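You operate a simulated robot arm through the tools that you are given. There is no shell and no other tool. Be economical: measure what you need, move in short steps, check, and stop when the job is done.

You run a simulated two-armed robot. Do the job below in one go: nothing can be reset, and whatever is moved stays where it is left.

## Task
Start the cooling water and trim the flow gauge to 4.
Fine: black drain tap shut first, red and blue taps open.

The check looks at the end state, three seconds after you hand in, the way a careful person would. Anything else that was tipped, shoved, dropped, spilled or broken makes it a failure.

## Robot
Two 7-joint arms with fingered hands on one trunk, on a base that drives. Base frame: it is fixed to the floor where the robot stands at the start and does not move with it; the origin is under the middle of the robot, x ahead of it, y to its left, z up. Readings come in mm, degrees, newtons and seconds.
The left shoulder is at the start at [70, 149, 1010], the right one opposite. With the tool pointing down near the work surface each hand reaches from about 400 to 800 mm from the robot's upright axis, wherever it stands, measured 20 degrees to its own side. Places, roughly: black water tap [300, -100, 700]; blue water tap [200, -300, 1000]; brass trim knob [100, -500, 1000]; flow gauge [300, -500, 1300]; grey water tap [-100, -900, 1400]; high green tap [400, -100, 1600]; high orange tap [200, -400, 1600]; red water tap [400, 100, 1000]; water pipes [300, -200, 500]; white water tap [300, 0, 600]; yellow clamp lever [200, -100, 900]; yellow water tap [200, -300, 600]. Payload 3.6 kg a hand.
The TCP of each hand is the grasp point between the finger pads, 25 mm short of the fingertips. In the tool frame z runs along the fingers and y along their closing line. The gripper opens to 88 mm. The gripper's body begins 29 mm behind the TCP. The gripper is a hand of 4 fingers: y runs from the thumb to the fingers, the wrist lies at [-13, -97, -162] in the tool frame.
Orientation is told as [roll, pitch, yaw] about the base's x, y, z axes, in that order, counted from this pose: with the fingers straight down and the wrist toward the robot, the tool's x, y and z point along [0, 1, 0], [1, 0, 0] and [0, 0, -1] of the base frame.

## Interface
- The arms move only by the tool play_rows. It takes "left_steps", "right_steps" or both (then of equal length, played together; a hand with none holds still); each is a list of rows, each a list of 6 numbers: the shift along the tool's x, y, z in units of 500 mm (1.0 is 500 mm), then the turn, a rotation vector about the tool's x, y, z in units of 180 degrees (1.0 is 180 degrees). In form: [[tx, ty, tz, rx, ry, rz], ...]. A call has 1 to 12 rows; each row is the pose to reach, as a shift and turn from the pose commanded when the call began, along the tool's axes at that moment. A call with a number of a shift or a turn outside -1 to 1 is refused whole. A row lasts 0.2 s, in which the tool goes at most 50 mm and 8.6 degrees; a call with a longer step from one row to the next is refused whole. A pose out of reach is approached as far as the arm can. The call stops where the force on the tool passes 60 N (or 10 N more than at its start, if that is more) or the arm is blocked; 0.2 s more then pass. In this call time passes only in rows, and 0.2 s behind the last. It gives the time, the measured TCP pose, the force on the tool (base axes), the opening and the grip force at its end, in the units of the frame above (readings bear some noise), with the torque about the TCP (base axes, N m) and any sound that the robot's microphone picked up.
- Cameras (640 x 400 px; columns grow to the right, rows downward): "scene" is now at [131.1, -32.3, 1240.6]; the picture's right is [-0.39, -0.92, 0.00], its down [-0.51, 0.22, -0.83] and it looks along [0.76, -0.33, -0.55] (base axes); focal length 214 px, centre (320, 200). "left" rides on the left gripper at [-64, -83, -98] in its tool frame; the picture's right is [-0.62, -0.37, 0.69], its down [0.71, -0.63, 0.30] and it looks along [0.32, 0.68, 0.65] (tool axes); focal length 265 px, centre (320, 200). "right" rides on the right gripper at [64, -83, -98] in its tool frame; the picture's right is [-0.62, 0.37, -0.69], its down [-0.71, -0.63, 0.30] and it looks along [-0.32, 0.68, 0.65] (tool axes); focal length 265 px, centre (320, 200).
- camera(camera): a new picture of that camera. It takes no simulated time.
- slide_trunk(by): slides the trunk up (or, below 0, down) by that many mm; the arms and the scene camera ride with it, the base frame stays. It gives what a move gives, with no picture.
- roll_base(legs): drives the robot by 1 to 6 legs, each [ahead, left, turn to the left] in mm, mm and degrees, along the robot's own axes; the way and the turn of a leg run together, so that a leg with both is an arc; at most 1500 mm and 180 degrees a leg. The arms and the cameras ride along, it lands a little off, and it stops where it bumps. It gives what a move gives.
- move_fingers(index, middle, ring, thumb_bend, thumb_turn, hand): sets how far each is bent, from 0 (flat) to 1 (curled in); at 0.3 the hand is open as for a grip, at 0.7 the pads meet at the TCP. One left out holds its place. A second passes; each finger stops where it meets its share of the squeeze, and holds until it gets a number again. It is the only way to open and close the hand. It gives what a move gives, with no picture; readings hold the bend of each and the force on the fingers (four entries, about 0 where the hand has none), thumb and palm. thumb_turn goes from beside the hand (0) to across from the fingers (1), as for a grip.
- turn_head(pan, tilt): turns the head with the scene camera to pan (to the left, within 86 degrees either way) and tilt (down, from -29 to 69), counted from straight ahead of the robot. It gives what a move gives.
- locate(camera, pixels): for up to 12 pixels [column, row] of the newest picture of that camera ("zoom" is the newest enlarged one), the place [x, y, z] in the base frame of the surface seen there, good to about 2 mm. It takes no simulated time.
- inspect(camera, box): a new picture of the part [left, top, right, bottom] of that camera's present view, enlarged. It takes no simulated time.
- sign_off(): hands the job in; it is judged then, once.

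Go step by step. Measure first, check grasps and placings, and put right what went wrong. The budget is 80 turns and 62 pictures, counting those below and the enlarged ones. Unless the task says otherwise, let go and move clear before handing in, and close with one line.

The tools are called by a JSON object that holds its "name" and its "arguments". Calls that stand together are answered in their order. play_rows: Moves the arms, as the interface text tells. Its arguments: {"type":"object","properties":{"left_steps":{"type":"array","items":{"type":"array","items":{"type":"number"}}},"right_steps":{"type":"array","items":{"type":"array","items":{"type":"number"}}}},"required":[]} The other tools are called the same way: slide_trunk (by) slides the trunk up or down; move_fingers (index, middle, ring, thumb_bend, thumb_turn, hand) moves the fingers one by one; roll_base (legs) drives the base; turn_head (pan, tilt) turns the head that bears the scene camera; camera (camera) takes a picture; locate (camera, pixels) gives the place of the surface under pixels of a picture; inspect (camera, box) takes an enlarged picture of a part of a camera's view; sign_off () hands the job in.

At the start:

```text
clock: 0.0
left_eef_pos: [463.4, -21.4, 1237.8]
left_tool_rot: [0.0, 0.0, 0.1]
left_force: [-0.9, -0.4, 0.0]
left_wrist_torque: [0.01, 0.03, -0.03]
left_grip_width: 87.8
left_gripper_force: 0.0
left_shape: jaw
left_bend: [0.3, 0.3, 0.3, 0.3, 0.98]
left_finger forces: [0.1, 0.0, 0.0, 0.1, 0.1, 0.0]
right_eef_pos: [300.9, -366.8, 1195.2]
right_tool_rot: [0.0, 0.0, 0.1]
right_force: [0.4, -0.2, -0.5]
right_wrist_torque: [0.03, -0.02, -0.01]
right_grip_width: 87.5
right_gripper_force: 0.0
right_shape: jaw
right_bend: [0.3, 0.3, 0.3, 0.3, 0.98]
right_finger forces: [0.0, 0.1, 0.0, 0.1, 0.0, 0.0]
trunk travel left (down, up): [-500.0, 440.0]
robot x, y, heading: [1.7, -1.6, 0.1]
head pan, tilt: [-23.2, 33.7]
```

scene: 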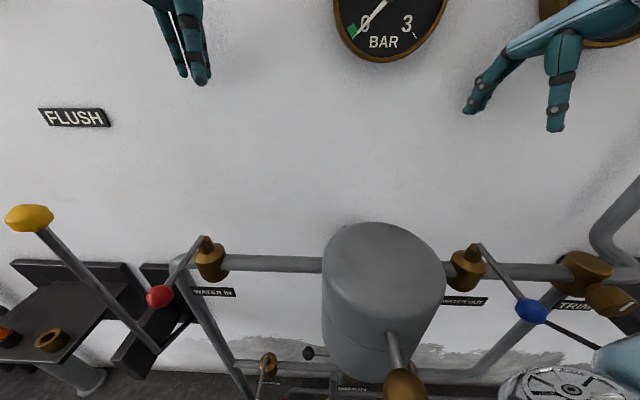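
right: 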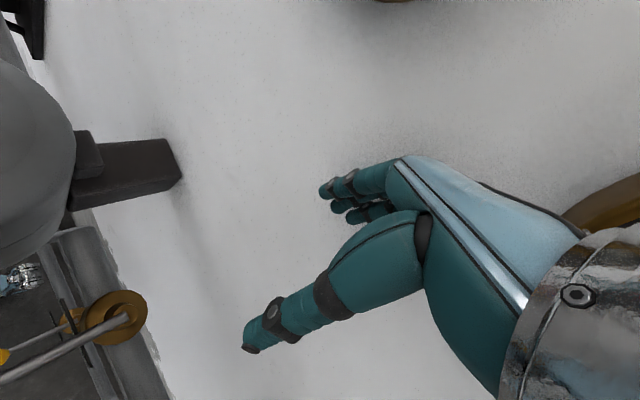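
left: 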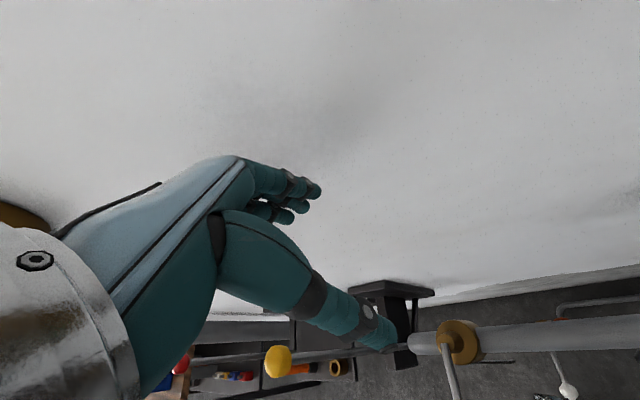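

The scene picture shows red tap at (160,295), blue at (530,310), a black knob near (307,353), and a gauge at the top (390,25). I'll look around with the head before moving anything.

{"name": "locate", "arguments": {"camera": "scene", "pixels": [[160, 296], [205, 240], [210, 262], [530, 311], [480, 247], [466, 268], [307, 353], [269, 362], [390, 25], [580, 270], [30, 216], [400, 385]]}}

{"name": "turn_head", "arguments": {"pan": -23, "tilt": 60}}

{"name": "camera", "arguments": {"camera": "scene"}}

```text
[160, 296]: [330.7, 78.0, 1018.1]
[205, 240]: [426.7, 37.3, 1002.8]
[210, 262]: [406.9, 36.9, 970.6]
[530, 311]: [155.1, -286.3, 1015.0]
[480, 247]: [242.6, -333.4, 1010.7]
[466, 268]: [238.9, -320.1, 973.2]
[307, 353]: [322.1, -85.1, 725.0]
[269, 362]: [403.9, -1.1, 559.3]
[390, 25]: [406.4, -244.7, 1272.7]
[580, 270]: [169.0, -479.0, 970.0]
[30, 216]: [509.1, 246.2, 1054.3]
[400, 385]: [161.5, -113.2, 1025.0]
```

```text
clock: 0.9
left_eef_pos: [464.6, -21.8, 1239.2]
left_tool_rot: [0.1, 0.1, 0.0]
left_force: [0.3, -0.4, -0.5]
left_wrist_torque: [0.03, 0.0, 0.01]
left_grip_width: 87.7
left_gripper_force: 0.1
left_shape: jaw
left_bend: [0.3, 0.3, 0.3, 0.3, 0.98]
left_finger forces: [0.0, 0.0, 0.0, 0.0, 0.0, 0.1]
right_eef_pos: [300.8, -365.8, 1194.8]
right_tool_rot: [0.0, 0.0, 0.0]
right_force: [0.0, 0.0, 0.7]
right_wrist_torque: [-0.01, -0.03, -0.01]
right_grip_width: 87.5
right_gripper_force: 0.1
right_shape: jaw
right_bend: [0.3, 0.3, 0.3, 0.3, 0.98]
right_finger forces: [0.1, 0.0, 0.0, 0.0, 0.1, 0.0]
trunk travel left (down, up): [-500.0, 440.0]
robot x, y, heading: [1.6, -3.3, -0.0]
head pan, tilt: [-23.0, 60.0]
```

```text
58 pictures are left
```

scene: 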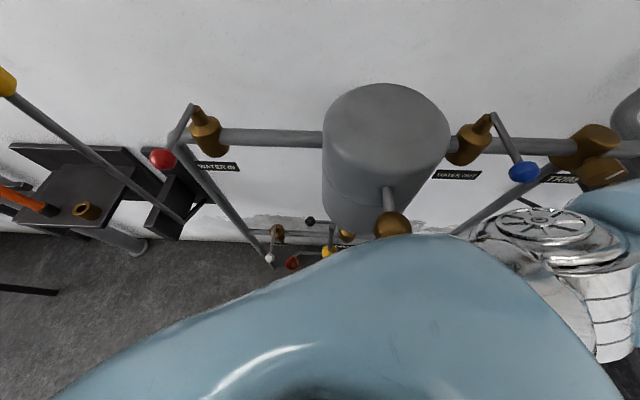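

The taps' levers stick out from the wall, which is about 25° to my right and only ~350 mm away. Before backing off I check what's around me at the sides.

{"name": "turn_head", "arguments": {"pan": 86, "tilt": 30}}

{"name": "camera", "arguments": {"camera": "scene"}}

{"name": "turn_head", "arguments": {"pan": -80, "tilt": 20}}

{"name": "camera", "arguments": {"camera": "scene"}}

```text
clock: 2.8
left_eef_pos: [464.1, -20.4, 1239.2]
left_tool_rot: [0.0, 0.0, 0.0]
left_force: [-0.4, 0.3, -0.5]
left_wrist_torque: [-0.01, -0.03, 0.0]
left_grip_width: 87.5
left_gripper_force: 0.0
left_shape: jaw
left_bend: [0.3, 0.3, 0.3, 0.3, 0.98]
left_finger forces: [0.0, 0.0, 0.0, 0.0, 0.0, 0.0]
right_eef_pos: [301.3, -366.1, 1193.9]
right_tool_rot: [0.1, 0.0, 0.0]
right_force: [0.0, -0.8, -0.5]
right_wrist_torque: [-0.01, 0.01, 0.03]
right_grip_width: 87.8
right_gripper_force: 0.1
right_shape: jaw
right_bend: [0.3, 0.3, 0.3, 0.3, 0.98]
right_finger forces: [0.0, 0.0, 0.0, 0.0, 0.1, 0.0]
trunk travel left (down, up): [-500.0, 440.0]
robot x, y, heading: [0.1, -0.2, 0.2]
head pan, tilt: [85.9, 30.0]
```

```text
57 pictures are left
```

scene: 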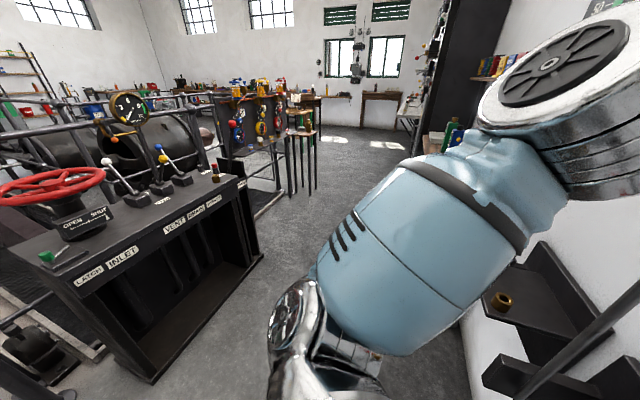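

```text
clock: 5.3
left_eef_pos: [464.1, -21.0, 1237.6]
left_tool_rot: [0.0, 0.0, 0.1]
left_force: [0.4, 0.4, -0.1]
left_wrist_torque: [-0.02, 0.03, -0.02]
left_grip_width: 87.6
left_gripper_force: 0.1
left_shape: jaw
left_bend: [0.3, 0.3, 0.3, 0.3, 0.98]
left_finger forces: [0.0, 0.0, 0.1, 0.0, 0.1, 0.0]
right_eef_pos: [301.6, -366.6, 1194.8]
right_tool_rot: [0.0, 0.1, 0.0]
right_force: [0.0, -0.1, 0.6]
right_wrist_torque: [0.03, 0.02, 0.01]
right_grip_width: 87.5
right_gripper_force: 0.0
right_shape: jaw
right_bend: [0.3, 0.3, 0.3, 0.3, 0.98]
right_finger forces: [0.0, 0.1, 0.0, 0.0, 0.0, 0.0]
trunk travel left (down, up): [-500.0, 440.0]
robot x, y, heading: [0.2, 0.8, 0.2]
head pan, tilt: [-80.0, 20.0]
```

```text
56 pictures are left
```

scene: 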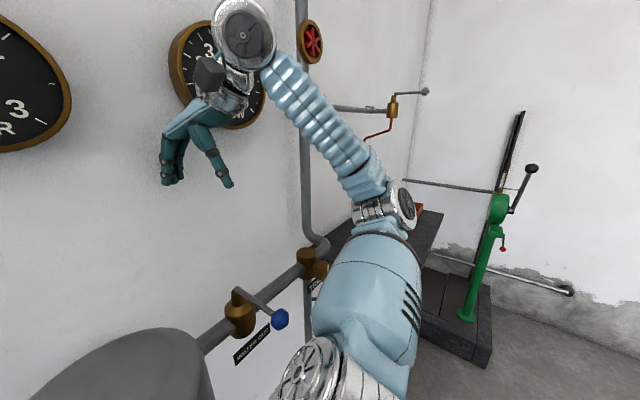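

Console to my left/behind is ~780 mm off the wall-normal; there's room to back ~250 mm straight away from the wall. I'll back off, then turn right to face the wall.

{"name": "roll_base", "arguments": {"legs": [[-225, 107, 0], [0, 0, -25.4]]}}

{"name": "turn_head", "arguments": {"pan": 0, "tilt": 38}}

{"name": "camera", "arguments": {"camera": "scene"}}

{"name": "turn_head", "arguments": {"pan": 0, "tilt": -10}}

{"name": "camera", "arguments": {"camera": "scene"}}

```text
clock: 8.5
left_eef_pos: [178.3, -115.3, 1239.3]
left_tool_rot: [-0.2, -0.1, -26.4]
left_force: [-0.1, 1.1, 0.6]
left_wrist_torque: [-0.02, -0.03, 0.0]
left_grip_width: 87.8
left_gripper_force: 0.1
left_shape: jaw
left_bend: [0.3, 0.3, 0.3, 0.3, 0.98]
left_finger forces: [0.1, 0.1, 0.1, 0.1, 0.0, 0.0]
right_eef_pos: [-120.0, -353.0, 1195.1]
right_tool_rot: [-0.1, 0.0, -26.5]
right_force: [0.2, 0.5, -0.8]
right_wrist_torque: [-0.01, 0.0, -0.04]
right_grip_width: 87.6
right_gripper_force: 0.0
right_shape: jaw
right_bend: [0.3, 0.3, 0.3, 0.3, 0.98]
right_finger forces: [0.0, 0.0, 0.1, 0.0, 0.1, 0.0]
trunk travel left (down, up): [-500.0, 440.0]
robot x, y, heading: [-225.5, 107.4, -26.5]
head pan, tilt: [-80.0, 20.0]
```

```text
clock: 10.0
left_eef_pos: [178.5, -118.5, 1237.7]
left_tool_rot: [0.0, 0.1, -26.4]
left_force: [-0.3, -0.2, 0.3]
left_wrist_torque: [0.02, 0.01, -0.01]
left_grip_width: 87.8
left_gripper_force: 0.1
left_shape: jaw
left_bend: [0.3, 0.3, 0.3, 0.3, 0.98]
left_finger forces: [0.0, 0.0, 0.1, 0.0, 0.0, 0.0]
right_eef_pos: [-121.9, -354.2, 1195.5]
right_tool_rot: [0.1, 0.0, -26.4]
right_force: [-0.3, 0.1, 0.4]
right_wrist_torque: [0.01, 0.0, 0.01]
right_grip_width: 87.8
right_gripper_force: 0.0
right_shape: jaw
right_bend: [0.3, 0.3, 0.3, 0.3, 0.98]
right_finger forces: [0.1, 0.0, 0.1, 0.0, 0.1, 0.0]
trunk travel left (down, up): [-500.0, 440.0]
robot x, y, heading: [-225.4, 108.5, -26.5]
head pan, tilt: [0.0, 38.0]
```

```text
55 pictures are left
```

scene: 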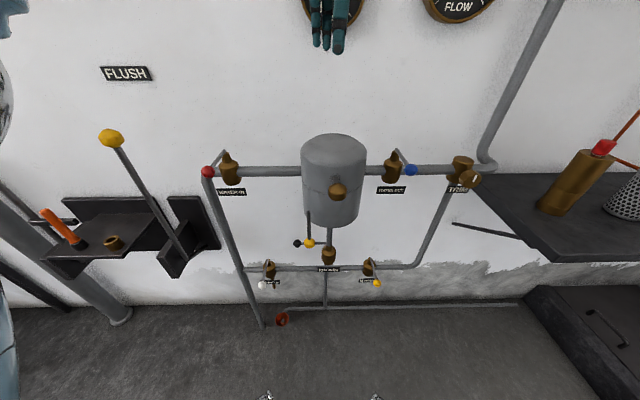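

```text
clock: 11.2
left_eef_pos: [178.4, -118.1, 1238.8]
left_tool_rot: [0.0, 0.0, -26.4]
left_force: [0.7, 0.5, -0.6]
left_wrist_torque: [0.01, -0.02, 0.0]
left_grip_width: 87.8
left_gripper_force: 0.1
left_shape: jaw
left_bend: [0.3, 0.3, 0.3, 0.3, 0.98]
left_finger forces: [0.0, 0.1, 0.0, 0.0, 0.0, 0.1]
right_eef_pos: [-121.5, -356.0, 1194.9]
right_tool_rot: [0.0, -0.1, -26.5]
right_force: [-0.5, -0.1, -0.2]
right_wrist_torque: [0.03, -0.02, -0.01]
right_grip_width: 87.8
right_gripper_force: 0.0
right_shape: jaw
right_bend: [0.3, 0.3, 0.3, 0.3, 0.98]
right_finger forces: [0.1, 0.1, 0.0, 0.1, 0.0, 0.1]
trunk travel left (down, up): [-500.0, 440.0]
robot x, y, heading: [-229.4, 105.3, -26.4]
head pan, tilt: [0.0, -10.0]
```

```text
54 pictures are left
```

scene: 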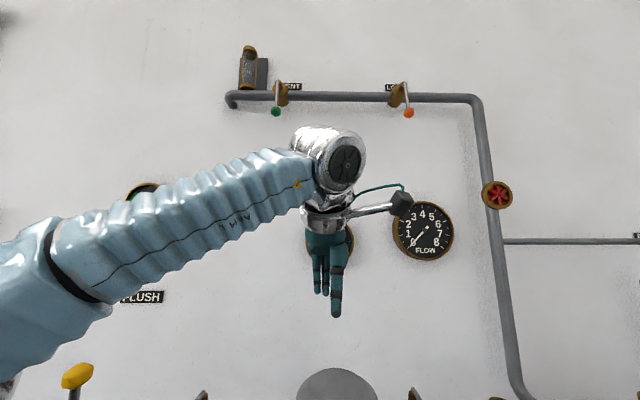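

Now I face the wall. Next, enlarged views of the tap area (labels, lever directions).

{"name": "turn_head", "arguments": {"pan": 0, "tilt": 38}}

{"name": "inspect", "arguments": {"camera": "scene", "box": [190, 130, 350, 230]}}

{"name": "inspect", "arguments": {"camera": "scene", "box": [360, 130, 500, 218]}}

{"name": "inspect", "arguments": {"camera": "scene", "box": [240, 210, 400, 310]}}

```text
clock: 12.3
left_eef_pos: [178.0, -118.3, 1239.4]
left_tool_rot: [0.0, 0.1, -26.4]
left_force: [0.5, -0.4, 0.8]
left_wrist_torque: [0.01, 0.01, -0.01]
left_grip_width: 87.8
left_gripper_force: 0.1
left_shape: jaw
left_bend: [0.3, 0.3, 0.3, 0.3, 0.98]
left_finger forces: [0.0, 0.0, 0.0, 0.1, 0.0, 0.0]
right_eef_pos: [-121.1, -354.7, 1195.0]
right_tool_rot: [0.1, 0.0, -26.5]
right_force: [-0.6, -0.4, 0.0]
right_wrist_torque: [0.02, 0.01, -0.01]
right_grip_width: 87.6
right_gripper_force: 0.0
right_shape: jaw
right_bend: [0.3, 0.3, 0.3, 0.3, 0.98]
right_finger forces: [0.0, 0.1, 0.1, 0.0, 0.0, 0.0]
trunk travel left (down, up): [-500.0, 440.0]
robot x, y, heading: [-228.3, 105.7, -26.6]
head pan, tilt: [0.0, 38.0]
```

```text
4.00 times, centred on (270, 180) of scene
```

zoom: 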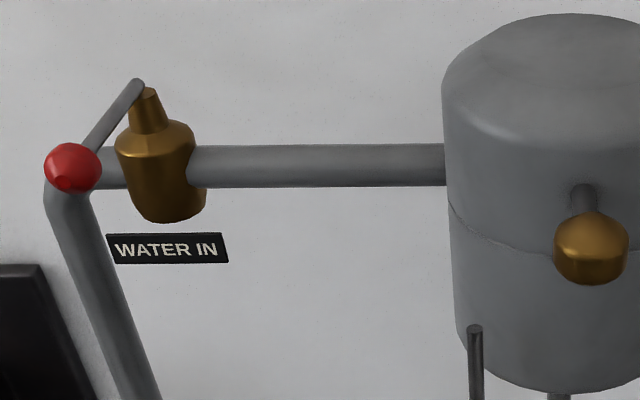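

```text
4.55 times, centred on (430, 174) of scene
```

zoom: 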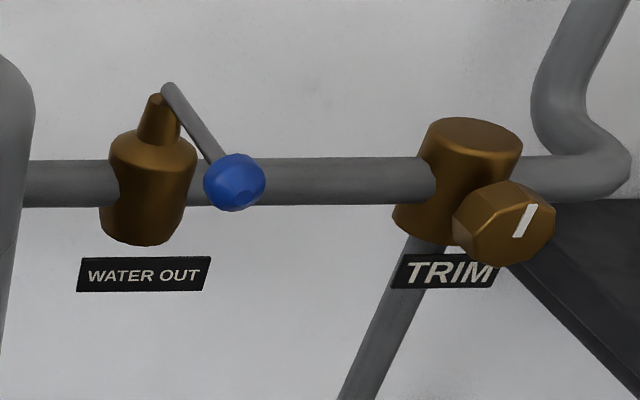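

```text
4.00 times, centred on (320, 260) of scene
```

zoom: 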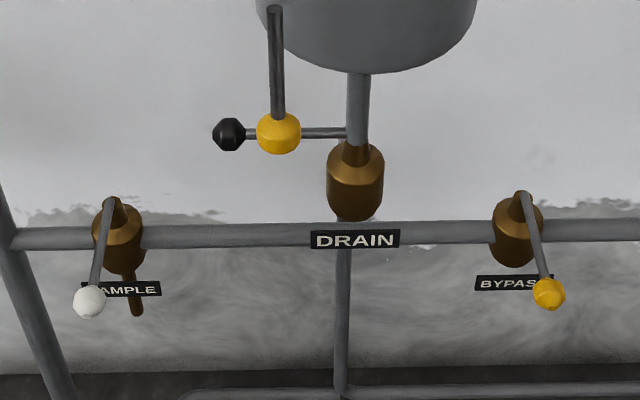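

Black's lever points left along the wall with the yellow clamp lever hanging in front of it. I measure those parts.

{"name": "locate", "arguments": {"camera": "zoom", "pixels": [[229, 134], [278, 132], [275, 12], [276, 70], [325, 132], [355, 152], [355, 190], [250, 133], [355, 240], [358, 100], [345, 132], [260, 20]]}}

{"name": "camera", "arguments": {"camera": "scene"}}

{"name": "locate", "arguments": {"camera": "scene", "pixels": [[208, 171], [226, 155], [228, 175], [411, 170], [398, 152], [393, 172], [470, 179], [462, 165], [338, 191], [333, 150], [126, 140], [309, 213]]}}

{"name": "camera", "arguments": {"camera": "right"}}

{"name": "camera", "arguments": {"camera": "left"}}

```text
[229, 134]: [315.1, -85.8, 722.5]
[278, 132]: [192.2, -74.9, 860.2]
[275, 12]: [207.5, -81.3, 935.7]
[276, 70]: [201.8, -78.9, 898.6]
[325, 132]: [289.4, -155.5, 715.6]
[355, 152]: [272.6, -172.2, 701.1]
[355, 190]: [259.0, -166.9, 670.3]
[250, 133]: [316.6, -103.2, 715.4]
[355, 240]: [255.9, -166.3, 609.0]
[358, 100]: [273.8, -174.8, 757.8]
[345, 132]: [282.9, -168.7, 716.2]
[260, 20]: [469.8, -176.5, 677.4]
```

```text
50 pictures are left
```

scene: 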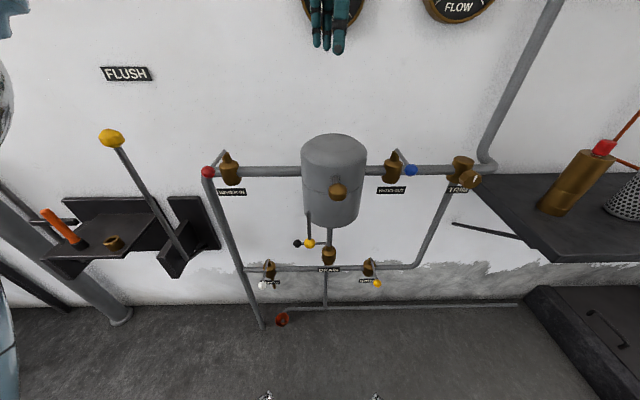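

```text
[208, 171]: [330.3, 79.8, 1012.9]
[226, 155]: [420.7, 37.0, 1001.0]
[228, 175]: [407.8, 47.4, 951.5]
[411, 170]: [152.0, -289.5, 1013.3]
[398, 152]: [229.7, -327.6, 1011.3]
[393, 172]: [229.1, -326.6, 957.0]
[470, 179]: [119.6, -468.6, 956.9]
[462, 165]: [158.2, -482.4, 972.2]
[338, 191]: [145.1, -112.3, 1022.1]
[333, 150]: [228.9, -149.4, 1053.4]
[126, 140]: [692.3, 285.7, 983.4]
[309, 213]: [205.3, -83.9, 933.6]
```

```text
49 pictures are left
```

right: 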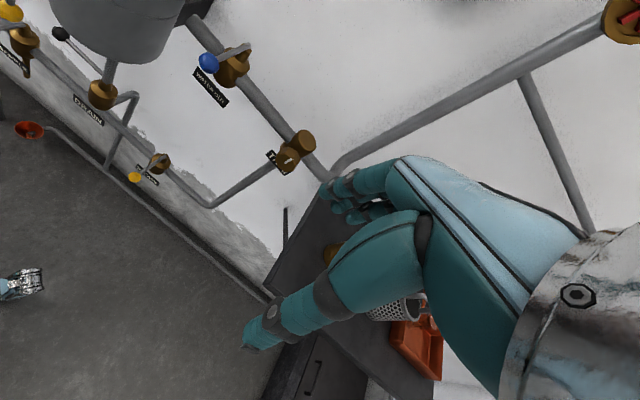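

```text
48 pictures are left
```

left: 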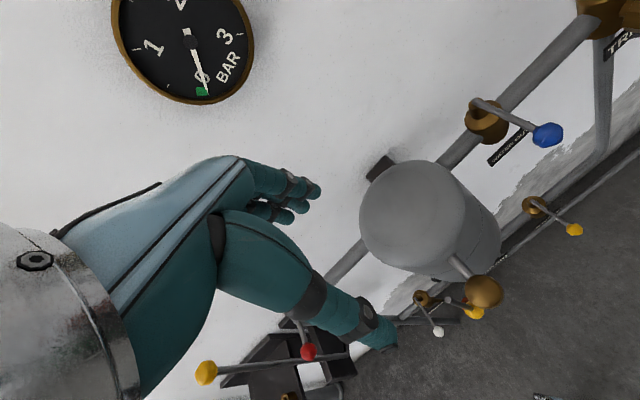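

Wall-aligned picture: black ball at (229,134) zoom sits 97 mm left of its pivot (open, along the wall), red/blue levers stick straight out (shut). The clamp lever (278,132) hangs ~100 mm higher in front, so I'll go under it. First bring the left hand down between the red ball and the clamp lever.

{"name": "play_rows", "arguments": {"left_steps": [[0.096, -0.027, 0, 0, 0, 0], [0.192, -0.054, 0, 0, 0, 0], [0.288, -0.082, 0, 0, 0, 0], [0.288, -0.082, 0.09, 0, 0, 0], [0.288, -0.082, 0.18, 0, 0, 0], [0.288, -0.082, 0.27, 0, 0, 0], [0.288, -0.082, 0.36, 0, 0, 0], [0.288, -0.082, 0.45, 0, 0, 0], [0.288, -0.082, 0.54, 0, 0, 0], [0.288, -0.082, 0.63, 0, 0, 0], [0.288, -0.082, 0.72, 0, 0, 0], [0.288, -0.082, 0.81, 0, 0, 0]]}}

{"name": "camera", "arguments": {"camera": "scene"}}

```text
clock: 14.9
left_eef_pos: [205.9, 29.5, 836.6]
left_tool_rot: [0.0, 0.0, -26.3]
left_force: [-0.3, 0.1, 0.0]
left_wrist_torque: [0.0, 0.01, 0.0]
left_grip_width: 87.5
left_gripper_force: 0.0
left_shape: jaw
left_bend: [0.3, 0.3, 0.3, 0.3, 0.98]
left_finger forces: [0.0, 0.1, 0.0, 0.0, 0.0, 0.0]
right_eef_pos: [-120.8, -354.7, 1195.7]
right_tool_rot: [0.0, -0.1, -26.4]
right_force: [-0.4, -0.5, 0.2]
right_wrist_torque: [-0.03, -0.02, 0.0]
right_grip_width: 87.5
right_gripper_force: 0.1
right_shape: jaw
right_bend: [0.3, 0.3, 0.3, 0.3, 0.98]
right_finger forces: [0.1, 0.0, 0.1, 0.1, 0.0, 0.1]
trunk travel left (down, up): [-500.0, 440.0]
robot x, y, heading: [-228.9, 104.5, -26.7]
head pan, tilt: [0.0, 38.0]
```

```text
47 pictures are left
```

scene: 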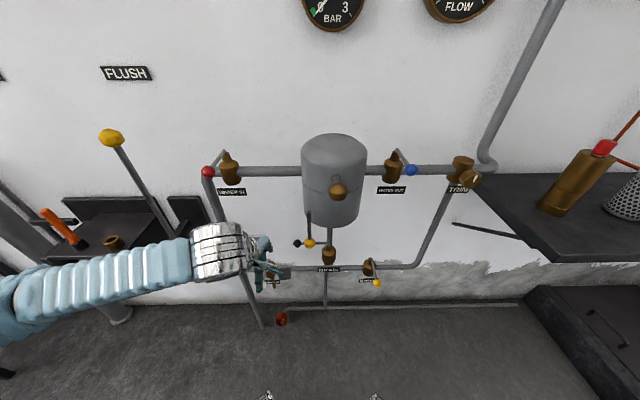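

Hand is at u≈116, d≈173, z≈837, clear. Now tilt the hand 60° so fingers point right-and-down, then move forward to straddle beyond the black ball's left.

{"name": "play_rows", "arguments": {"left_steps": [[0.01, 0, 0.016, 0, -0.0475, 0], [0.02, 0, 0.03, 0, -0.095, 0], [0.03, 0, 0.045, 0, -0.1425, 0], [0.04, 0, 0.06, 0, -0.19, 0], [0.05, 0, 0.075, 0, -0.2375, 0], [0.06, 0, 0.09, 0, -0.285, 0], [0.068, 0, 0.11, 0, -0.333, 0], [0.068, 0.08, 0.11, 0, -0.333, 0], [0.068, 0.16, 0.11, 0, -0.333, 0], [0.068, 0.24, 0.11, 0, -0.333, 0], [0.068, 0.316, 0.11, 0, -0.333, 0]]}}

{"name": "camera", "arguments": {"camera": "scene"}}

{"name": "camera", "arguments": {"camera": "left"}}

```text
clock: 17.3
left_eef_pos: [363.7, -7.9, 779.2]
left_tool_rot: [-59.9, 0.0, -26.4]
left_force: [0.5, -0.6, -0.4]
left_wrist_torque: [0.04, 0.0, -0.01]
left_grip_width: 87.6
left_gripper_force: 0.1
left_shape: jaw
left_bend: [0.3, 0.3, 0.3, 0.3, 0.98]
left_finger forces: [0.1, 0.0, 0.1, 0.0, 0.1, 0.0]
left hand out of reach, approached as far as the arm can: row 7
right_eef_pos: [-120.0, -355.9, 1195.3]
right_tool_rot: [0.1, 0.0, -26.4]
right_force: [-0.1, -0.7, 0.0]
right_wrist_torque: [0.03, 0.0, -0.03]
right_grip_width: 87.8
right_gripper_force: 0.1
right_shape: jaw
right_bend: [0.3, 0.3, 0.3, 0.3, 0.98]
right_finger forces: [0.0, 0.0, 0.0, 0.2, 0.1, 0.1]
trunk travel left (down, up): [-500.0, 440.0]
robot x, y, heading: [-231.7, 103.4, -26.2]
head pan, tilt: [0.0, 38.0]
```

```text
46 pictures are left
```

scene: 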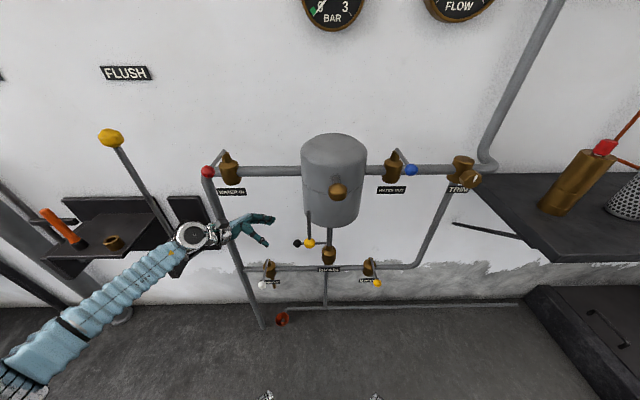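

```text
45 pictures are left
```

left: 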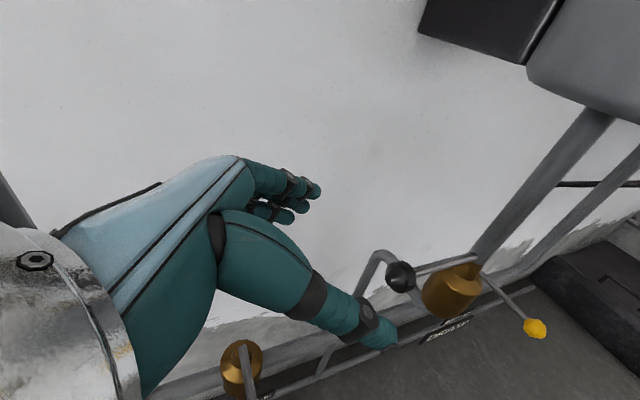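

The hand now is left and above the ball, ball visible at left-view (400,275). I refine its position.

{"name": "locate", "arguments": {"camera": "left", "pixels": [[400, 275], [440, 266], [420, 268], [388, 270], [412, 280], [455, 275]]}}

{"name": "inspect", "arguments": {"camera": "scene", "box": [170, 190, 350, 300]}}

```text
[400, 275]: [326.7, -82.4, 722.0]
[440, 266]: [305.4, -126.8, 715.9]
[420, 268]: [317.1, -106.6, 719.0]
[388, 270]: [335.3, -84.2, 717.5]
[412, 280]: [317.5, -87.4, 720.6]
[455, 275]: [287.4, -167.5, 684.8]
```

```text
3.56 times, centred on (260, 245) of scene
```

zoom: 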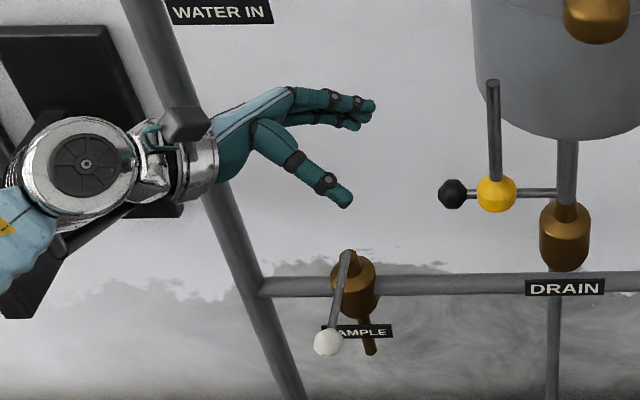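

Ball centre ≈ u 60, d 330, z 715; I advance ~105 mm along the fingers so the ball sits between thumb and fingers.

{"name": "play_rows", "arguments": {"left_steps": [[0.006, 0, 0.07, 0, 0, 0], [0.012, 0, 0.14, 0, 0, 0], [0.018, 0, 0.21, 0, 0, 0]]}}

{"name": "inspect", "arguments": {"camera": "scene", "box": [200, 190, 360, 290]}}

{"name": "camera", "arguments": {"camera": "left"}}

```text
clock: 18.1
left_eef_pos: [322.1, -88.7, 718.3]
left_tool_rot: [-59.9, 0.0, -26.4]
left_force: [-0.2, -0.2, 0.9]
left_wrist_torque: [-0.01, 0.0, -0.03]
left_grip_width: 87.5
left_gripper_force: 0.1
left_shape: jaw
left_bend: [0.3, 0.3, 0.3, 0.3, 0.98]
left_finger forces: [0.0, 0.0, 0.1, 0.0, 0.0, 0.1]
right_eef_pos: [-121.4, -355.1, 1194.8]
right_tool_rot: [0.1, 0.0, -26.5]
right_force: [0.1, 0.1, 0.8]
right_wrist_torque: [0.02, -0.02, 0.01]
right_grip_width: 87.7
right_gripper_force: 0.0
right_shape: jaw
right_bend: [0.3, 0.3, 0.3, 0.3, 0.98]
right_finger forces: [0.0, 0.0, 0.0, 0.0, 0.0, 0.1]
trunk travel left (down, up): [-500.0, 440.0]
robot x, y, heading: [-225.8, 106.1, -26.6]
head pan, tilt: [0.0, 38.0]
```

```text
4.00 times, centred on (280, 240) of scene
```

zoom: 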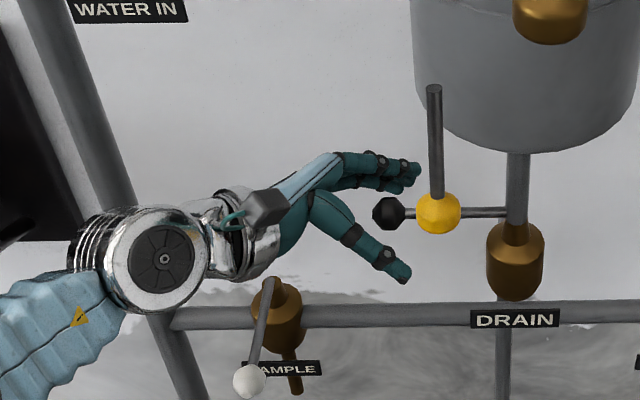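

```text
42 pictures are left
```

left: 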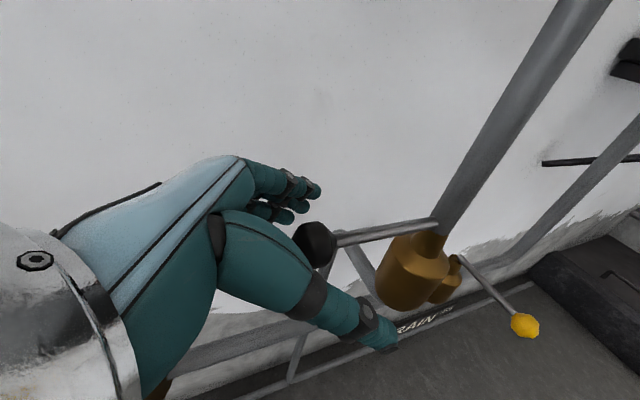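

Ball is between thumb and fingers (left view 315,243). I close to a loose cage around it.

{"name": "move_fingers", "arguments": {"hand": "left", "index": 0.56, "middle": 0.56, "ring": 0.56, "thumb_bend": 0.56}}

{"name": "camera", "arguments": {"camera": "left"}}

```text
clock: 19.1
left_eef_pos: [323.1, -88.5, 716.9]
left_tool_rot: [-60.0, 0.0, -26.4]
left_force: [0.6, -0.3, 0.7]
left_wrist_torque: [-0.03, 0.0, -0.01]
left_grip_width: 28.9
left_gripper_force: 0.0
left_shape: fingers
left_bend: [0.56, 0.56, 0.56, 0.56, 0.98]
left_finger forces: [0.0, 0.0, 0.0, 0.1, 0.0, 0.1]
right_eef_pos: [-120.0, -355.7, 1194.4]
right_tool_rot: [0.1, 0.0, -26.3]
right_force: [0.3, 0.0, 0.6]
right_wrist_torque: [0.01, 0.01, 0.02]
right_grip_width: 87.8
right_gripper_force: 0.0
right_shape: jaw
right_bend: [0.3, 0.3, 0.3, 0.3, 0.98]
right_finger forces: [0.0, 0.1, 0.0, 0.0, 0.0, 0.0]
trunk travel left (down, up): [-500.0, 440.0]
robot x, y, heading: [-231.1, 105.3, -26.6]
head pan, tilt: [0.0, 38.0]
```

```text
41 pictures are left
```

left: 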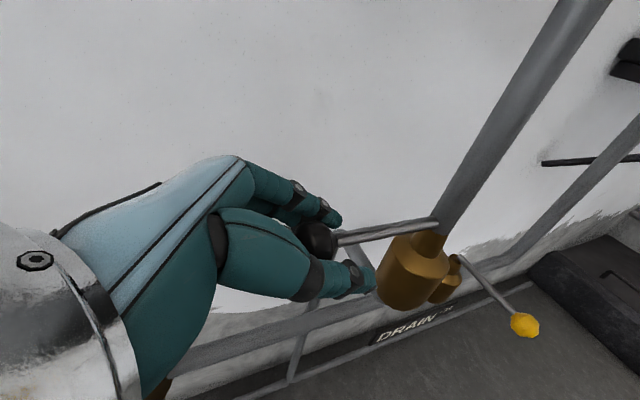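

Ball is caged (28.9 mm gap) without contact. I swing it toward me on the arc around the pivot, turning the hand with it, first 30°.

{"name": "play_rows", "arguments": {"left_steps": [[-0.0013, -0.0206, 0.0023, -0.0289, 0, -0.0167], [-0.0037, -0.0406, 0.0064, -0.0577, 0, -0.0333], [-0.0072, -0.0602, 0.0125, -0.0866, 0, -0.05], [-0.0116, -0.0788, 0.0201, -0.1155, 0, -0.0667], [-0.017, -0.0964, 0.0294, -0.1443, 0, -0.0833]]}}

{"name": "inspect", "arguments": {"camera": "scene", "box": [200, 190, 360, 290]}}

```text
clock: 20.5
left_eef_pos: [294.8, -46.8, 700.8]
left_tool_rot: [-53.4, -4.6, 0.0]
left_force: [-0.1, 0.3, -1.0]
left_wrist_torque: [-0.01, 0.01, 0.0]
left_grip_width: 28.9
left_gripper_force: 0.1
left_shape: fingers
left_bend: [0.56, 0.56, 0.56, 0.56, 0.98]
left_finger forces: [0.0, 0.0, 0.0, 0.1, 0.1, 0.1]
left hand out of reach, approached as far as the arm can: row 5
right_eef_pos: [-119.5, -352.9, 1194.8]
right_tool_rot: [0.0, 0.0, -26.5]
right_force: [0.3, 0.7, 0.2]
right_wrist_torque: [-0.04, 0.03, -0.01]
right_grip_width: 87.5
right_gripper_force: 0.0
right_shape: jaw
right_bend: [0.3, 0.3, 0.3, 0.3, 0.98]
right_finger forces: [0.0, 0.0, 0.0, 0.0, 0.0, 0.0]
trunk travel left (down, up): [-500.0, 440.0]
robot x, y, heading: [-226.7, 108.9, -26.5]
head pan, tilt: [0.0, 38.0]
stopped in row 5 (left hand): the arm was blocked; the commanded pose is now the measured one
```

```text
4.00 times, centred on (280, 240) of scene
```

zoom: 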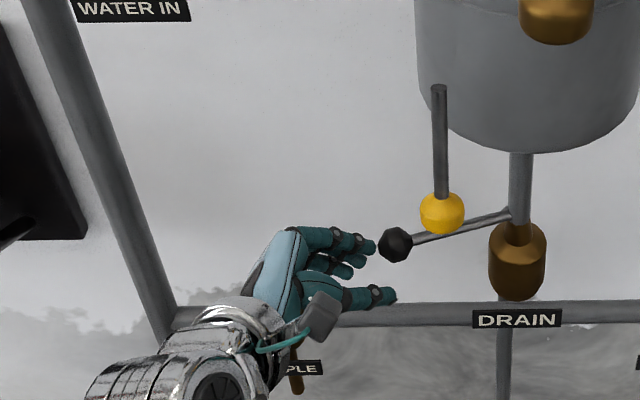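

The arm hit its reach limits with the yaw; the ball slipped out, lever has turned about 20°. I measure the lever now.

{"name": "locate", "arguments": {"camera": "zoom", "pixels": [[395, 245], [420, 240], [480, 220], [500, 214]]}}

{"name": "camera", "arguments": {"camera": "left"}}

```text
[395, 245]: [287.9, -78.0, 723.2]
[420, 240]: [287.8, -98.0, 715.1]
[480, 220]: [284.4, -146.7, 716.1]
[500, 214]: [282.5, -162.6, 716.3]
```

```text
39 pictures are left
```

left: 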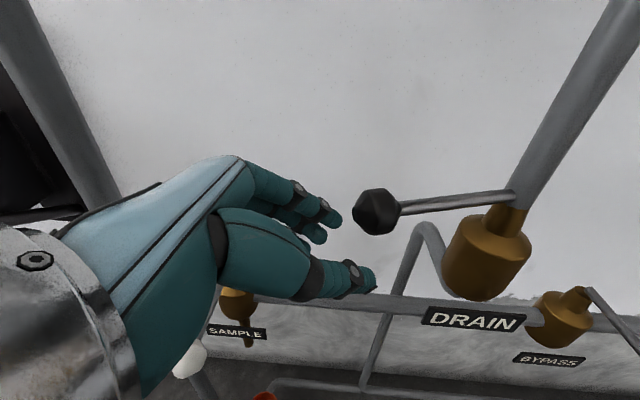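

Lever stands 21.7° from its start, ball at about u 53, d 300, z 715. I open the hand, back out and restore the earlier reachable orientation.

{"name": "move_fingers", "arguments": {"hand": "left", "index": 0.3, "middle": 0.3, "ring": 0.3, "thumb_bend": 0.3}}

{"name": "play_rows", "arguments": {"left_steps": [[-0.005, 0, -0.05, 0, 0, 0], [-0.02, 0.015, -0.08, 0.034, -0.0105, 0.0146], [-0.03, 0.03, -0.085, 0.068, -0.021, 0.029], [-0.04, 0.045, -0.086, 0.102, -0.0317, 0.0438], [-0.0526, 0.0576, -0.087, 0.1355, -0.0422, 0.0583]]}}

{"name": "camera", "arguments": {"camera": "left"}}

```text
clock: 21.5
left_eef_pos: [294.4, -47.1, 700.9]
left_tool_rot: [-53.3, -4.7, 0.0]
left_force: [0.6, 0.7, 0.1]
left_wrist_torque: [-0.02, -0.04, -0.01]
left_grip_width: 84.3
left_gripper_force: 0.0
left_shape: fingers
left_bend: [0.3, 0.3, 0.3, 0.3, 0.98]
left_finger forces: [0.0, 0.0, 0.0, 0.1, 0.0, 0.0]
right_eef_pos: [-120.0, -354.3, 1195.2]
right_tool_rot: [0.0, 0.0, -26.5]
right_force: [-0.7, 0.5, 0.3]
right_wrist_torque: [-0.02, 0.0, 0.03]
right_grip_width: 87.6
right_gripper_force: 0.1
right_shape: jaw
right_bend: [0.3, 0.3, 0.3, 0.3, 0.98]
right_finger forces: [0.0, 0.0, 0.1, 0.0, 0.0, 0.0]
trunk travel left (down, up): [-500.0, 440.0]
robot x, y, heading: [-228.1, 106.7, -27.0]
head pan, tilt: [0.0, 38.0]
```

```text
clock: 22.7
left_eef_pos: [318.2, -28.4, 749.6]
left_tool_rot: [-60.2, 0.0, -26.0]
left_force: [-0.2, 0.1, 0.1]
left_wrist_torque: [0.0, -0.04, -0.01]
left_grip_width: 84.3
left_gripper_force: 0.1
left_shape: fingers
left_bend: [0.3, 0.3, 0.3, 0.3, 0.98]
left_finger forces: [0.0, 0.1, 0.0, 0.1, 0.0, 0.0]
right_eef_pos: [-119.9, -354.9, 1194.2]
right_tool_rot: [0.1, 0.1, -26.5]
right_force: [-0.2, 0.3, -0.9]
right_wrist_torque: [-0.01, 0.0, 0.01]
right_grip_width: 87.5
right_gripper_force: 0.0
right_shape: jaw
right_bend: [0.3, 0.3, 0.3, 0.3, 0.98]
right_finger forces: [0.1, 0.0, 0.1, 0.0, 0.0, 0.0]
trunk travel left (down, up): [-500.0, 440.0]
robot x, y, heading: [-228.9, 107.9, -26.5]
head pan, tilt: [0.0, 38.0]
```

```text
38 pictures are left
```

left: 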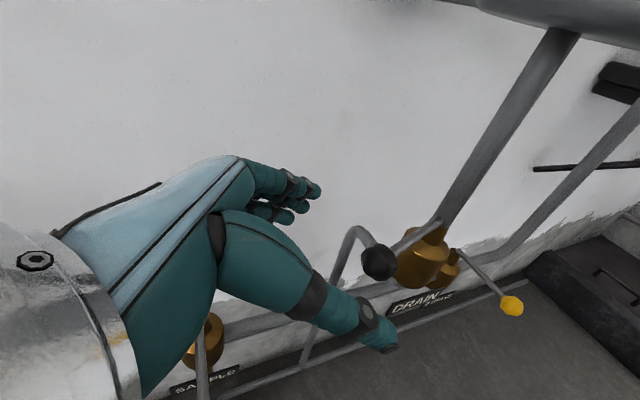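

Pose restored; ball at (380,262) lies ahead. Advance 75 mm along the fingers and curl the fingers behind the lever (thumb stays open).

{"name": "play_rows", "arguments": {"left_steps": [[0, 0, 0.075, 0, 0, 0], [0, 0, 0.15, 0, 0, 0]]}}

{"name": "move_fingers", "arguments": {"hand": "left", "index": 0.52, "middle": 0.52, "ring": 0.52, "thumb_bend": 0.3}}

{"name": "camera", "arguments": {"camera": "left"}}

```text
clock: 23.3
left_eef_pos: [290.9, -85.4, 714.0]
left_tool_rot: [-60.2, 0.0, -26.1]
left_force: [-0.3, 1.5, 0.7]
left_wrist_torque: [0.02, 0.02, -0.01]
left_grip_width: 84.3
left_gripper_force: 0.1
left_shape: fingers
left_bend: [0.3, 0.3, 0.3, 0.3, 0.98]
left_finger forces: [0.0, 0.0, 0.0, 0.0, 0.0, 0.0]
right_eef_pos: [-120.9, -356.4, 1194.0]
right_tool_rot: [0.1, 0.0, -26.3]
right_force: [0.6, 0.3, 0.1]
right_wrist_torque: [0.02, 0.0, 0.03]
right_grip_width: 87.7
right_gripper_force: 0.0
right_shape: jaw
right_bend: [0.3, 0.3, 0.3, 0.3, 0.98]
right_finger forces: [0.1, 0.0, 0.0, 0.1, 0.0, 0.1]
trunk travel left (down, up): [-500.0, 440.0]
robot x, y, heading: [-226.4, 107.5, -26.6]
head pan, tilt: [0.0, 38.0]
```

```text
clock: 24.3
left_eef_pos: [289.6, -85.7, 713.9]
left_tool_rot: [-60.2, 0.0, -26.1]
left_force: [0.7, -0.1, -0.5]
left_wrist_torque: [-0.02, 0.02, 0.02]
left_grip_width: 61.2
left_gripper_force: 0.0
left_shape: fingers
left_bend: [0.52, 0.52, 0.52, 0.3, 0.98]
left_finger forces: [0.1, 0.0, 0.0, 0.1, 0.0, 0.0]
right_eef_pos: [-121.3, -354.9, 1194.6]
right_tool_rot: [0.2, 0.0, -26.4]
right_force: [-0.5, 0.7, -0.4]
right_wrist_torque: [0.0, 0.01, 0.02]
right_grip_width: 87.6
right_gripper_force: 0.2
right_shape: jaw
right_bend: [0.3, 0.3, 0.3, 0.3, 0.98]
right_finger forces: [0.0, 0.1, 0.0, 0.0, 0.0, 0.1]
trunk travel left (down, up): [-500.0, 440.0]
robot x, y, heading: [-224.8, 104.8, -26.8]
head pan, tilt: [0.0, 38.0]
```

```text
37 pictures are left
```

left: 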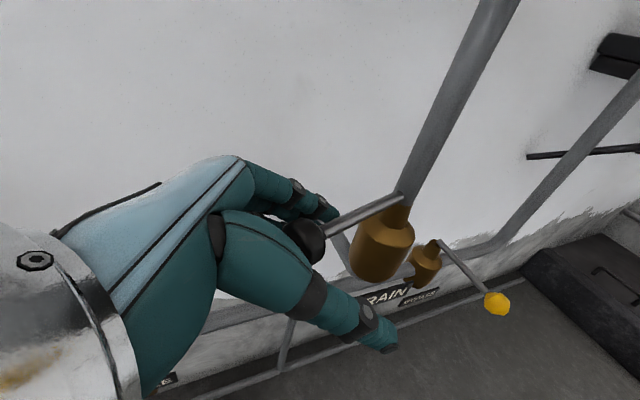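

Fingers are now behind the lever. Pull it toward me along the arc without turning the hand.

{"name": "play_rows", "arguments": {"left_steps": [[-0.003, -0.02, 0.005, 0, 0, 0], [-0.006, -0.04, 0.0104, 0, 0, 0], [-0.016, -0.072, 0.0277, 0, 0, 0], [-0.028, -0.096, 0.0485, 0, 0, 0], [-0.038, -0.116, 0.0658, 0, 0, 0]]}}

{"name": "camera", "arguments": {"camera": "left"}}

{"name": "inspect", "arguments": {"camera": "scene", "box": [200, 190, 360, 290]}}

```text
clock: 25.5
left_eef_pos: [222.2, -95.3, 711.5]
left_tool_rot: [-60.2, 0.0, -26.2]
left_force: [3.0, 0.1, -1.1]
left_wrist_torque: [0.02, 0.02, 0.06]
left_grip_width: 63.4
left_gripper_force: 0.6
left_shape: fingers
left_bend: [0.5, 0.52, 0.52, 0.3, 0.98]
left_finger forces: [1.9, 0.1, 0.0, 0.0, 0.0, 0.1]
right_eef_pos: [-119.7, -354.5, 1194.6]
right_tool_rot: [0.1, 0.0, -26.5]
right_force: [-0.9, 0.8, 0.0]
right_wrist_torque: [-0.01, 0.03, 0.0]
right_grip_width: 87.5
right_gripper_force: 0.1
right_shape: jaw
right_bend: [0.3, 0.3, 0.3, 0.3, 0.98]
right_finger forces: [0.0, 0.0, 0.1, 0.1, 0.0, 0.0]
trunk travel left (down, up): [-500.0, 440.0]
robot x, y, heading: [-226.9, 108.7, -26.5]
head pan, tilt: [0.0, 38.0]
```

```text
36 pictures are left
```

left: 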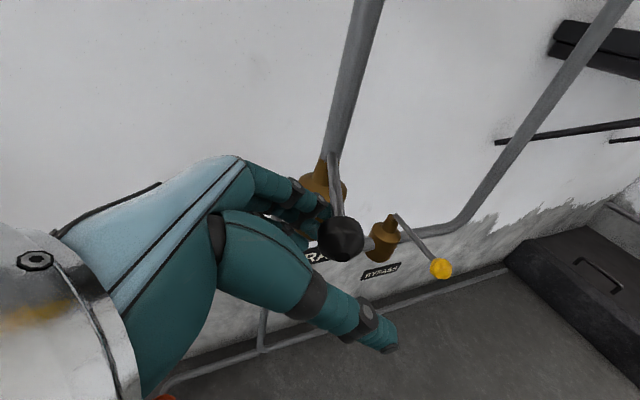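

```text
4.00 times, centred on (280, 240) of scene
```

zoom: 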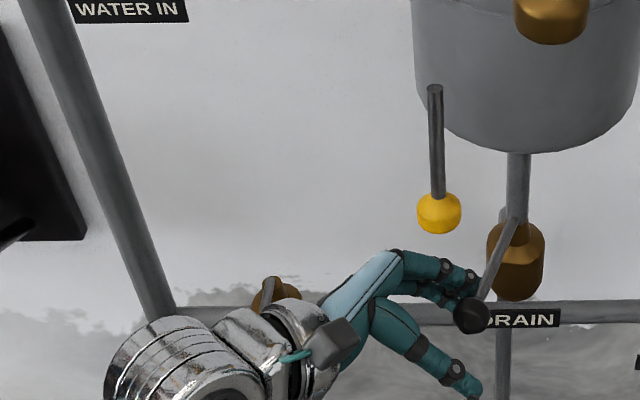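

The lever is now most of the way out (ball at zoom 472,315). Push it to the right with the fingertips in small steps until resistance.

{"name": "locate", "arguments": {"camera": "zoom", "pixels": [[472, 315], [490, 280], [510, 230]]}}

{"name": "play_rows", "arguments": {"left_steps": [[-0.01, -0.01, 0.017, 0, 0, 0], [-0.02, -0.015, 0.035, 0, 0, 0], [-0.03, -0.015, 0.052, 0, 0, 0]]}}

{"name": "inspect", "arguments": {"camera": "scene", "box": [240, 190, 400, 290]}}

{"name": "locate", "arguments": {"camera": "zoom", "pixels": [[315, 315], [330, 280], [350, 230]]}}

```text
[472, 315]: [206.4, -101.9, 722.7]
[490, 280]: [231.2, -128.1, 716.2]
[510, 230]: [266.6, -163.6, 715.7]
```

```text
clock: 26.3
left_eef_pos: [201.2, -116.9, 713.4]
left_tool_rot: [-60.1, 0.1, -26.0]
left_force: [4.2, 2.9, -4.4]
left_wrist_torque: [0.15, 0.05, 0.19]
left_grip_width: 64.0
left_gripper_force: 3.0
left_shape: fingers
left_bend: [0.49, 0.52, 0.52, 0.3, 0.98]
left_finger forces: [5.7, 0.0, 0.0, 0.0, 0.1, 0.1]
right_eef_pos: [-119.8, -355.2, 1195.1]
right_tool_rot: [0.0, 0.2, -26.5]
right_force: [0.4, 0.4, 1.1]
right_wrist_torque: [0.01, -0.02, 0.0]
right_grip_width: 87.6
right_gripper_force: 0.2
right_shape: jaw
right_bend: [0.3, 0.3, 0.3, 0.3, 0.98]
right_finger forces: [0.0, 0.1, 0.0, 0.0, 0.0, 0.0]
trunk travel left (down, up): [-500.0, 440.0]
robot x, y, heading: [-227.6, 108.4, -26.4]
head pan, tilt: [0.0, 38.0]
```

```text
4.00 times, centred on (320, 240) of scene
```

zoom: 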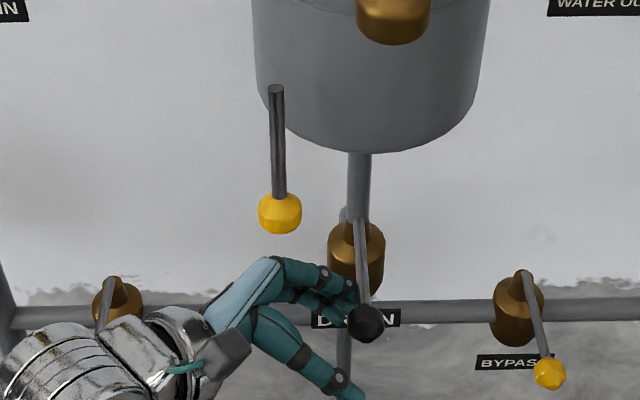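

```text
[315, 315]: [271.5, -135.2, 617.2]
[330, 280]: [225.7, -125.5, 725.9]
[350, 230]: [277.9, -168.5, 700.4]
```

Black lever now points almost straight out at me (ball at zoom 367,322). Measure its exact angle.

{"name": "locate", "arguments": {"camera": "zoom", "pixels": [[367, 318], [365, 290], [363, 270], [360, 240]]}}

```text
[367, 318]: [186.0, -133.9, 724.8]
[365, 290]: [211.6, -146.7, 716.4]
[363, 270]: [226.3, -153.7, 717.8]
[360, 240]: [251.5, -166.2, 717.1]
```

Shaft direction is 26.0° versus wall normal 25.7°: the black tap is a full 90° turned (shut), with force rising as at a stop. Retreat left, back, then untilt and rise.

{"name": "play_rows", "arguments": {"left_steps": [[0.033, 0, -0.0572, 0, 0, 0], [0.066, 0, -0.1143, 0, 0, 0], [0.1, 0, -0.1732, 0, 0, 0], [0.125, -0.07, -0.2165, 0, 0, 0], [0.125, -0.134, -0.2165, 0, 0, 0], [0.0644, -0.134, -0.2515, 0, 0.0476, 0], [0.0038, -0.134, -0.2865, 0, 0.0952, 0], [-0.0568, -0.134, -0.3215, 0, 0.1428, 0], [-0.1174, -0.134, -0.3565, 0, 0.1904, 0], [-0.178, -0.134, -0.3915, 0, 0.238, 0], [-0.2386, -0.134, -0.4265, 0, 0.2856, 0], [-0.2992, -0.134, -0.4615, 0, 0.333, 0]]}}

{"name": "camera", "arguments": {"camera": "scene"}}

```text
clock: 28.9
left_eef_pos: [195.5, 20.4, 956.7]
left_tool_rot: [-0.1, 0.1, -26.0]
left_force: [0.7, 0.0, 0.5]
left_wrist_torque: [0.02, 0.03, 0.01]
left_grip_width: 61.1
left_gripper_force: 0.0
left_shape: fingers
left_bend: [0.52, 0.52, 0.52, 0.3, 0.98]
left_finger forces: [0.1, 0.1, 0.0, 0.0, 0.1, 0.0]
right_eef_pos: [-121.6, -356.9, 1193.7]
right_tool_rot: [0.3, 0.1, -26.5]
right_force: [0.0, 0.7, 0.2]
right_wrist_torque: [-0.03, -0.01, -0.01]
right_grip_width: 87.8
right_gripper_force: 0.0
right_shape: jaw
right_bend: [0.3, 0.3, 0.3, 0.3, 0.98]
right_finger forces: [0.1, 0.0, 0.0, 0.1, 0.1, 0.1]
trunk travel left (down, up): [-500.0, 440.0]
robot x, y, heading: [-229.9, 105.1, -26.8]
head pan, tilt: [0.0, 38.0]
```

```text
33 pictures are left
```

scene: 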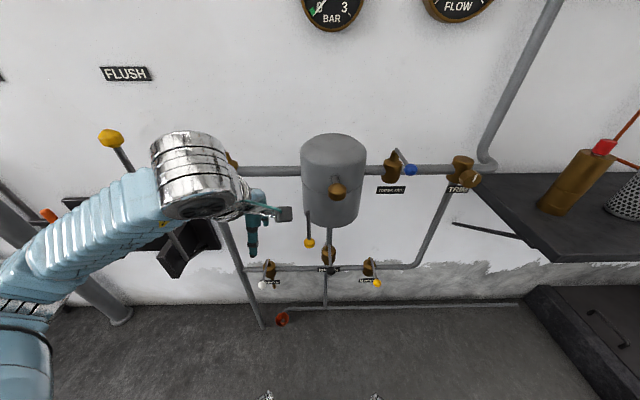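

Clear; black ball (330,268) stays out. Now close the left hand into a pusher and bring it to the right side of the red lever at its height.

{"name": "move_fingers", "arguments": {"hand": "left", "index": 0.68, "middle": 0.68, "ring": 0.68, "thumb_bend": 0.66}}

{"name": "play_rows", "arguments": {"left_steps": [[0.04, 0, -0.06, 0, 0, 0], [0.07, 0, -0.11, 0, 0, 0], [0.075, 0.08, -0.11, 0, 0, 0], [0.075, 0.16, -0.11, 0, 0, 0], [0.075, 0.246, -0.11, 0, 0, 0]]}}

{"name": "camera", "arguments": {"camera": "left"}}

{"name": "camera", "arguments": {"camera": "scene"}}

```text
clock: 29.9
left_eef_pos: [196.3, 20.6, 957.8]
left_tool_rot: [-0.3, 0.0, -26.1]
left_force: [0.0, 1.1, -0.3]
left_wrist_torque: [-0.02, 0.01, -0.03]
left_grip_width: 5.1
left_gripper_force: 0.1
left_shape: fingers
left_bend: [0.68, 0.68, 0.68, 0.66, 0.98]
left_finger forces: [0.0, 0.1, 0.0, 0.0, 0.1, 0.1]
right_eef_pos: [-120.6, -355.5, 1195.4]
right_tool_rot: [0.1, -0.1, -26.4]
right_force: [-0.5, -0.2, -0.6]
right_wrist_torque: [0.04, -0.01, -0.03]
right_grip_width: 87.7
right_gripper_force: 0.1
right_shape: jaw
right_bend: [0.3, 0.3, 0.3, 0.3, 0.98]
right_finger forces: [0.0, 0.0, 0.1, 0.0, 0.0, 0.0]
trunk travel left (down, up): [-500.0, 440.0]
robot x, y, heading: [-226.1, 107.9, -26.8]
head pan, tilt: [0.0, 38.0]
```

```text
clock: 31.1
left_eef_pos: [324.4, 2.9, 1013.1]
left_tool_rot: [-0.3, 0.0, -26.2]
left_force: [0.8, 0.1, -0.6]
left_wrist_torque: [-0.01, -0.01, 0.01]
left_grip_width: 4.9
left_gripper_force: 0.1
left_shape: fingers
left_bend: [0.68, 0.68, 0.68, 0.66, 0.98]
left_finger forces: [0.1, 0.0, 0.0, 0.1, 0.0, 0.0]
right_eef_pos: [-121.2, -357.0, 1194.2]
right_tool_rot: [0.1, 0.1, -26.3]
right_force: [-0.3, -0.7, -0.2]
right_wrist_torque: [0.0, 0.0, -0.01]
right_grip_width: 87.6
right_gripper_force: 0.0
right_shape: jaw
right_bend: [0.3, 0.3, 0.3, 0.3, 0.98]
right_finger forces: [0.0, 0.1, 0.1, 0.1, 0.1, 0.0]
trunk travel left (down, up): [-500.0, 440.0]
robot x, y, heading: [-227.8, 107.4, -26.5]
head pan, tilt: [0.0, 38.0]
```

```text
32 pictures are left
```

left: 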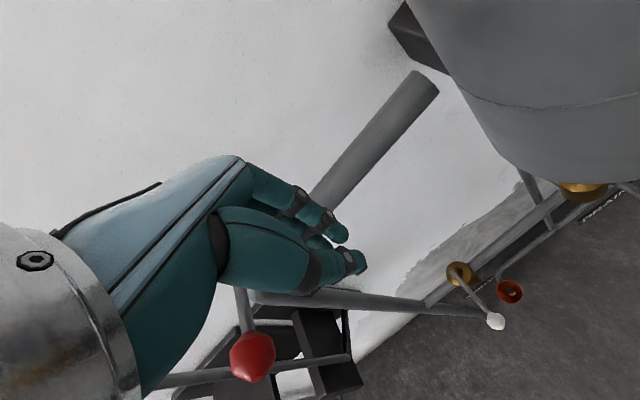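

```text
31 pictures are left
```

scene: 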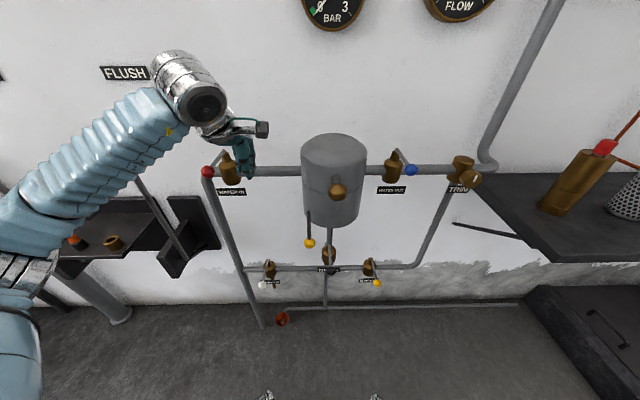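

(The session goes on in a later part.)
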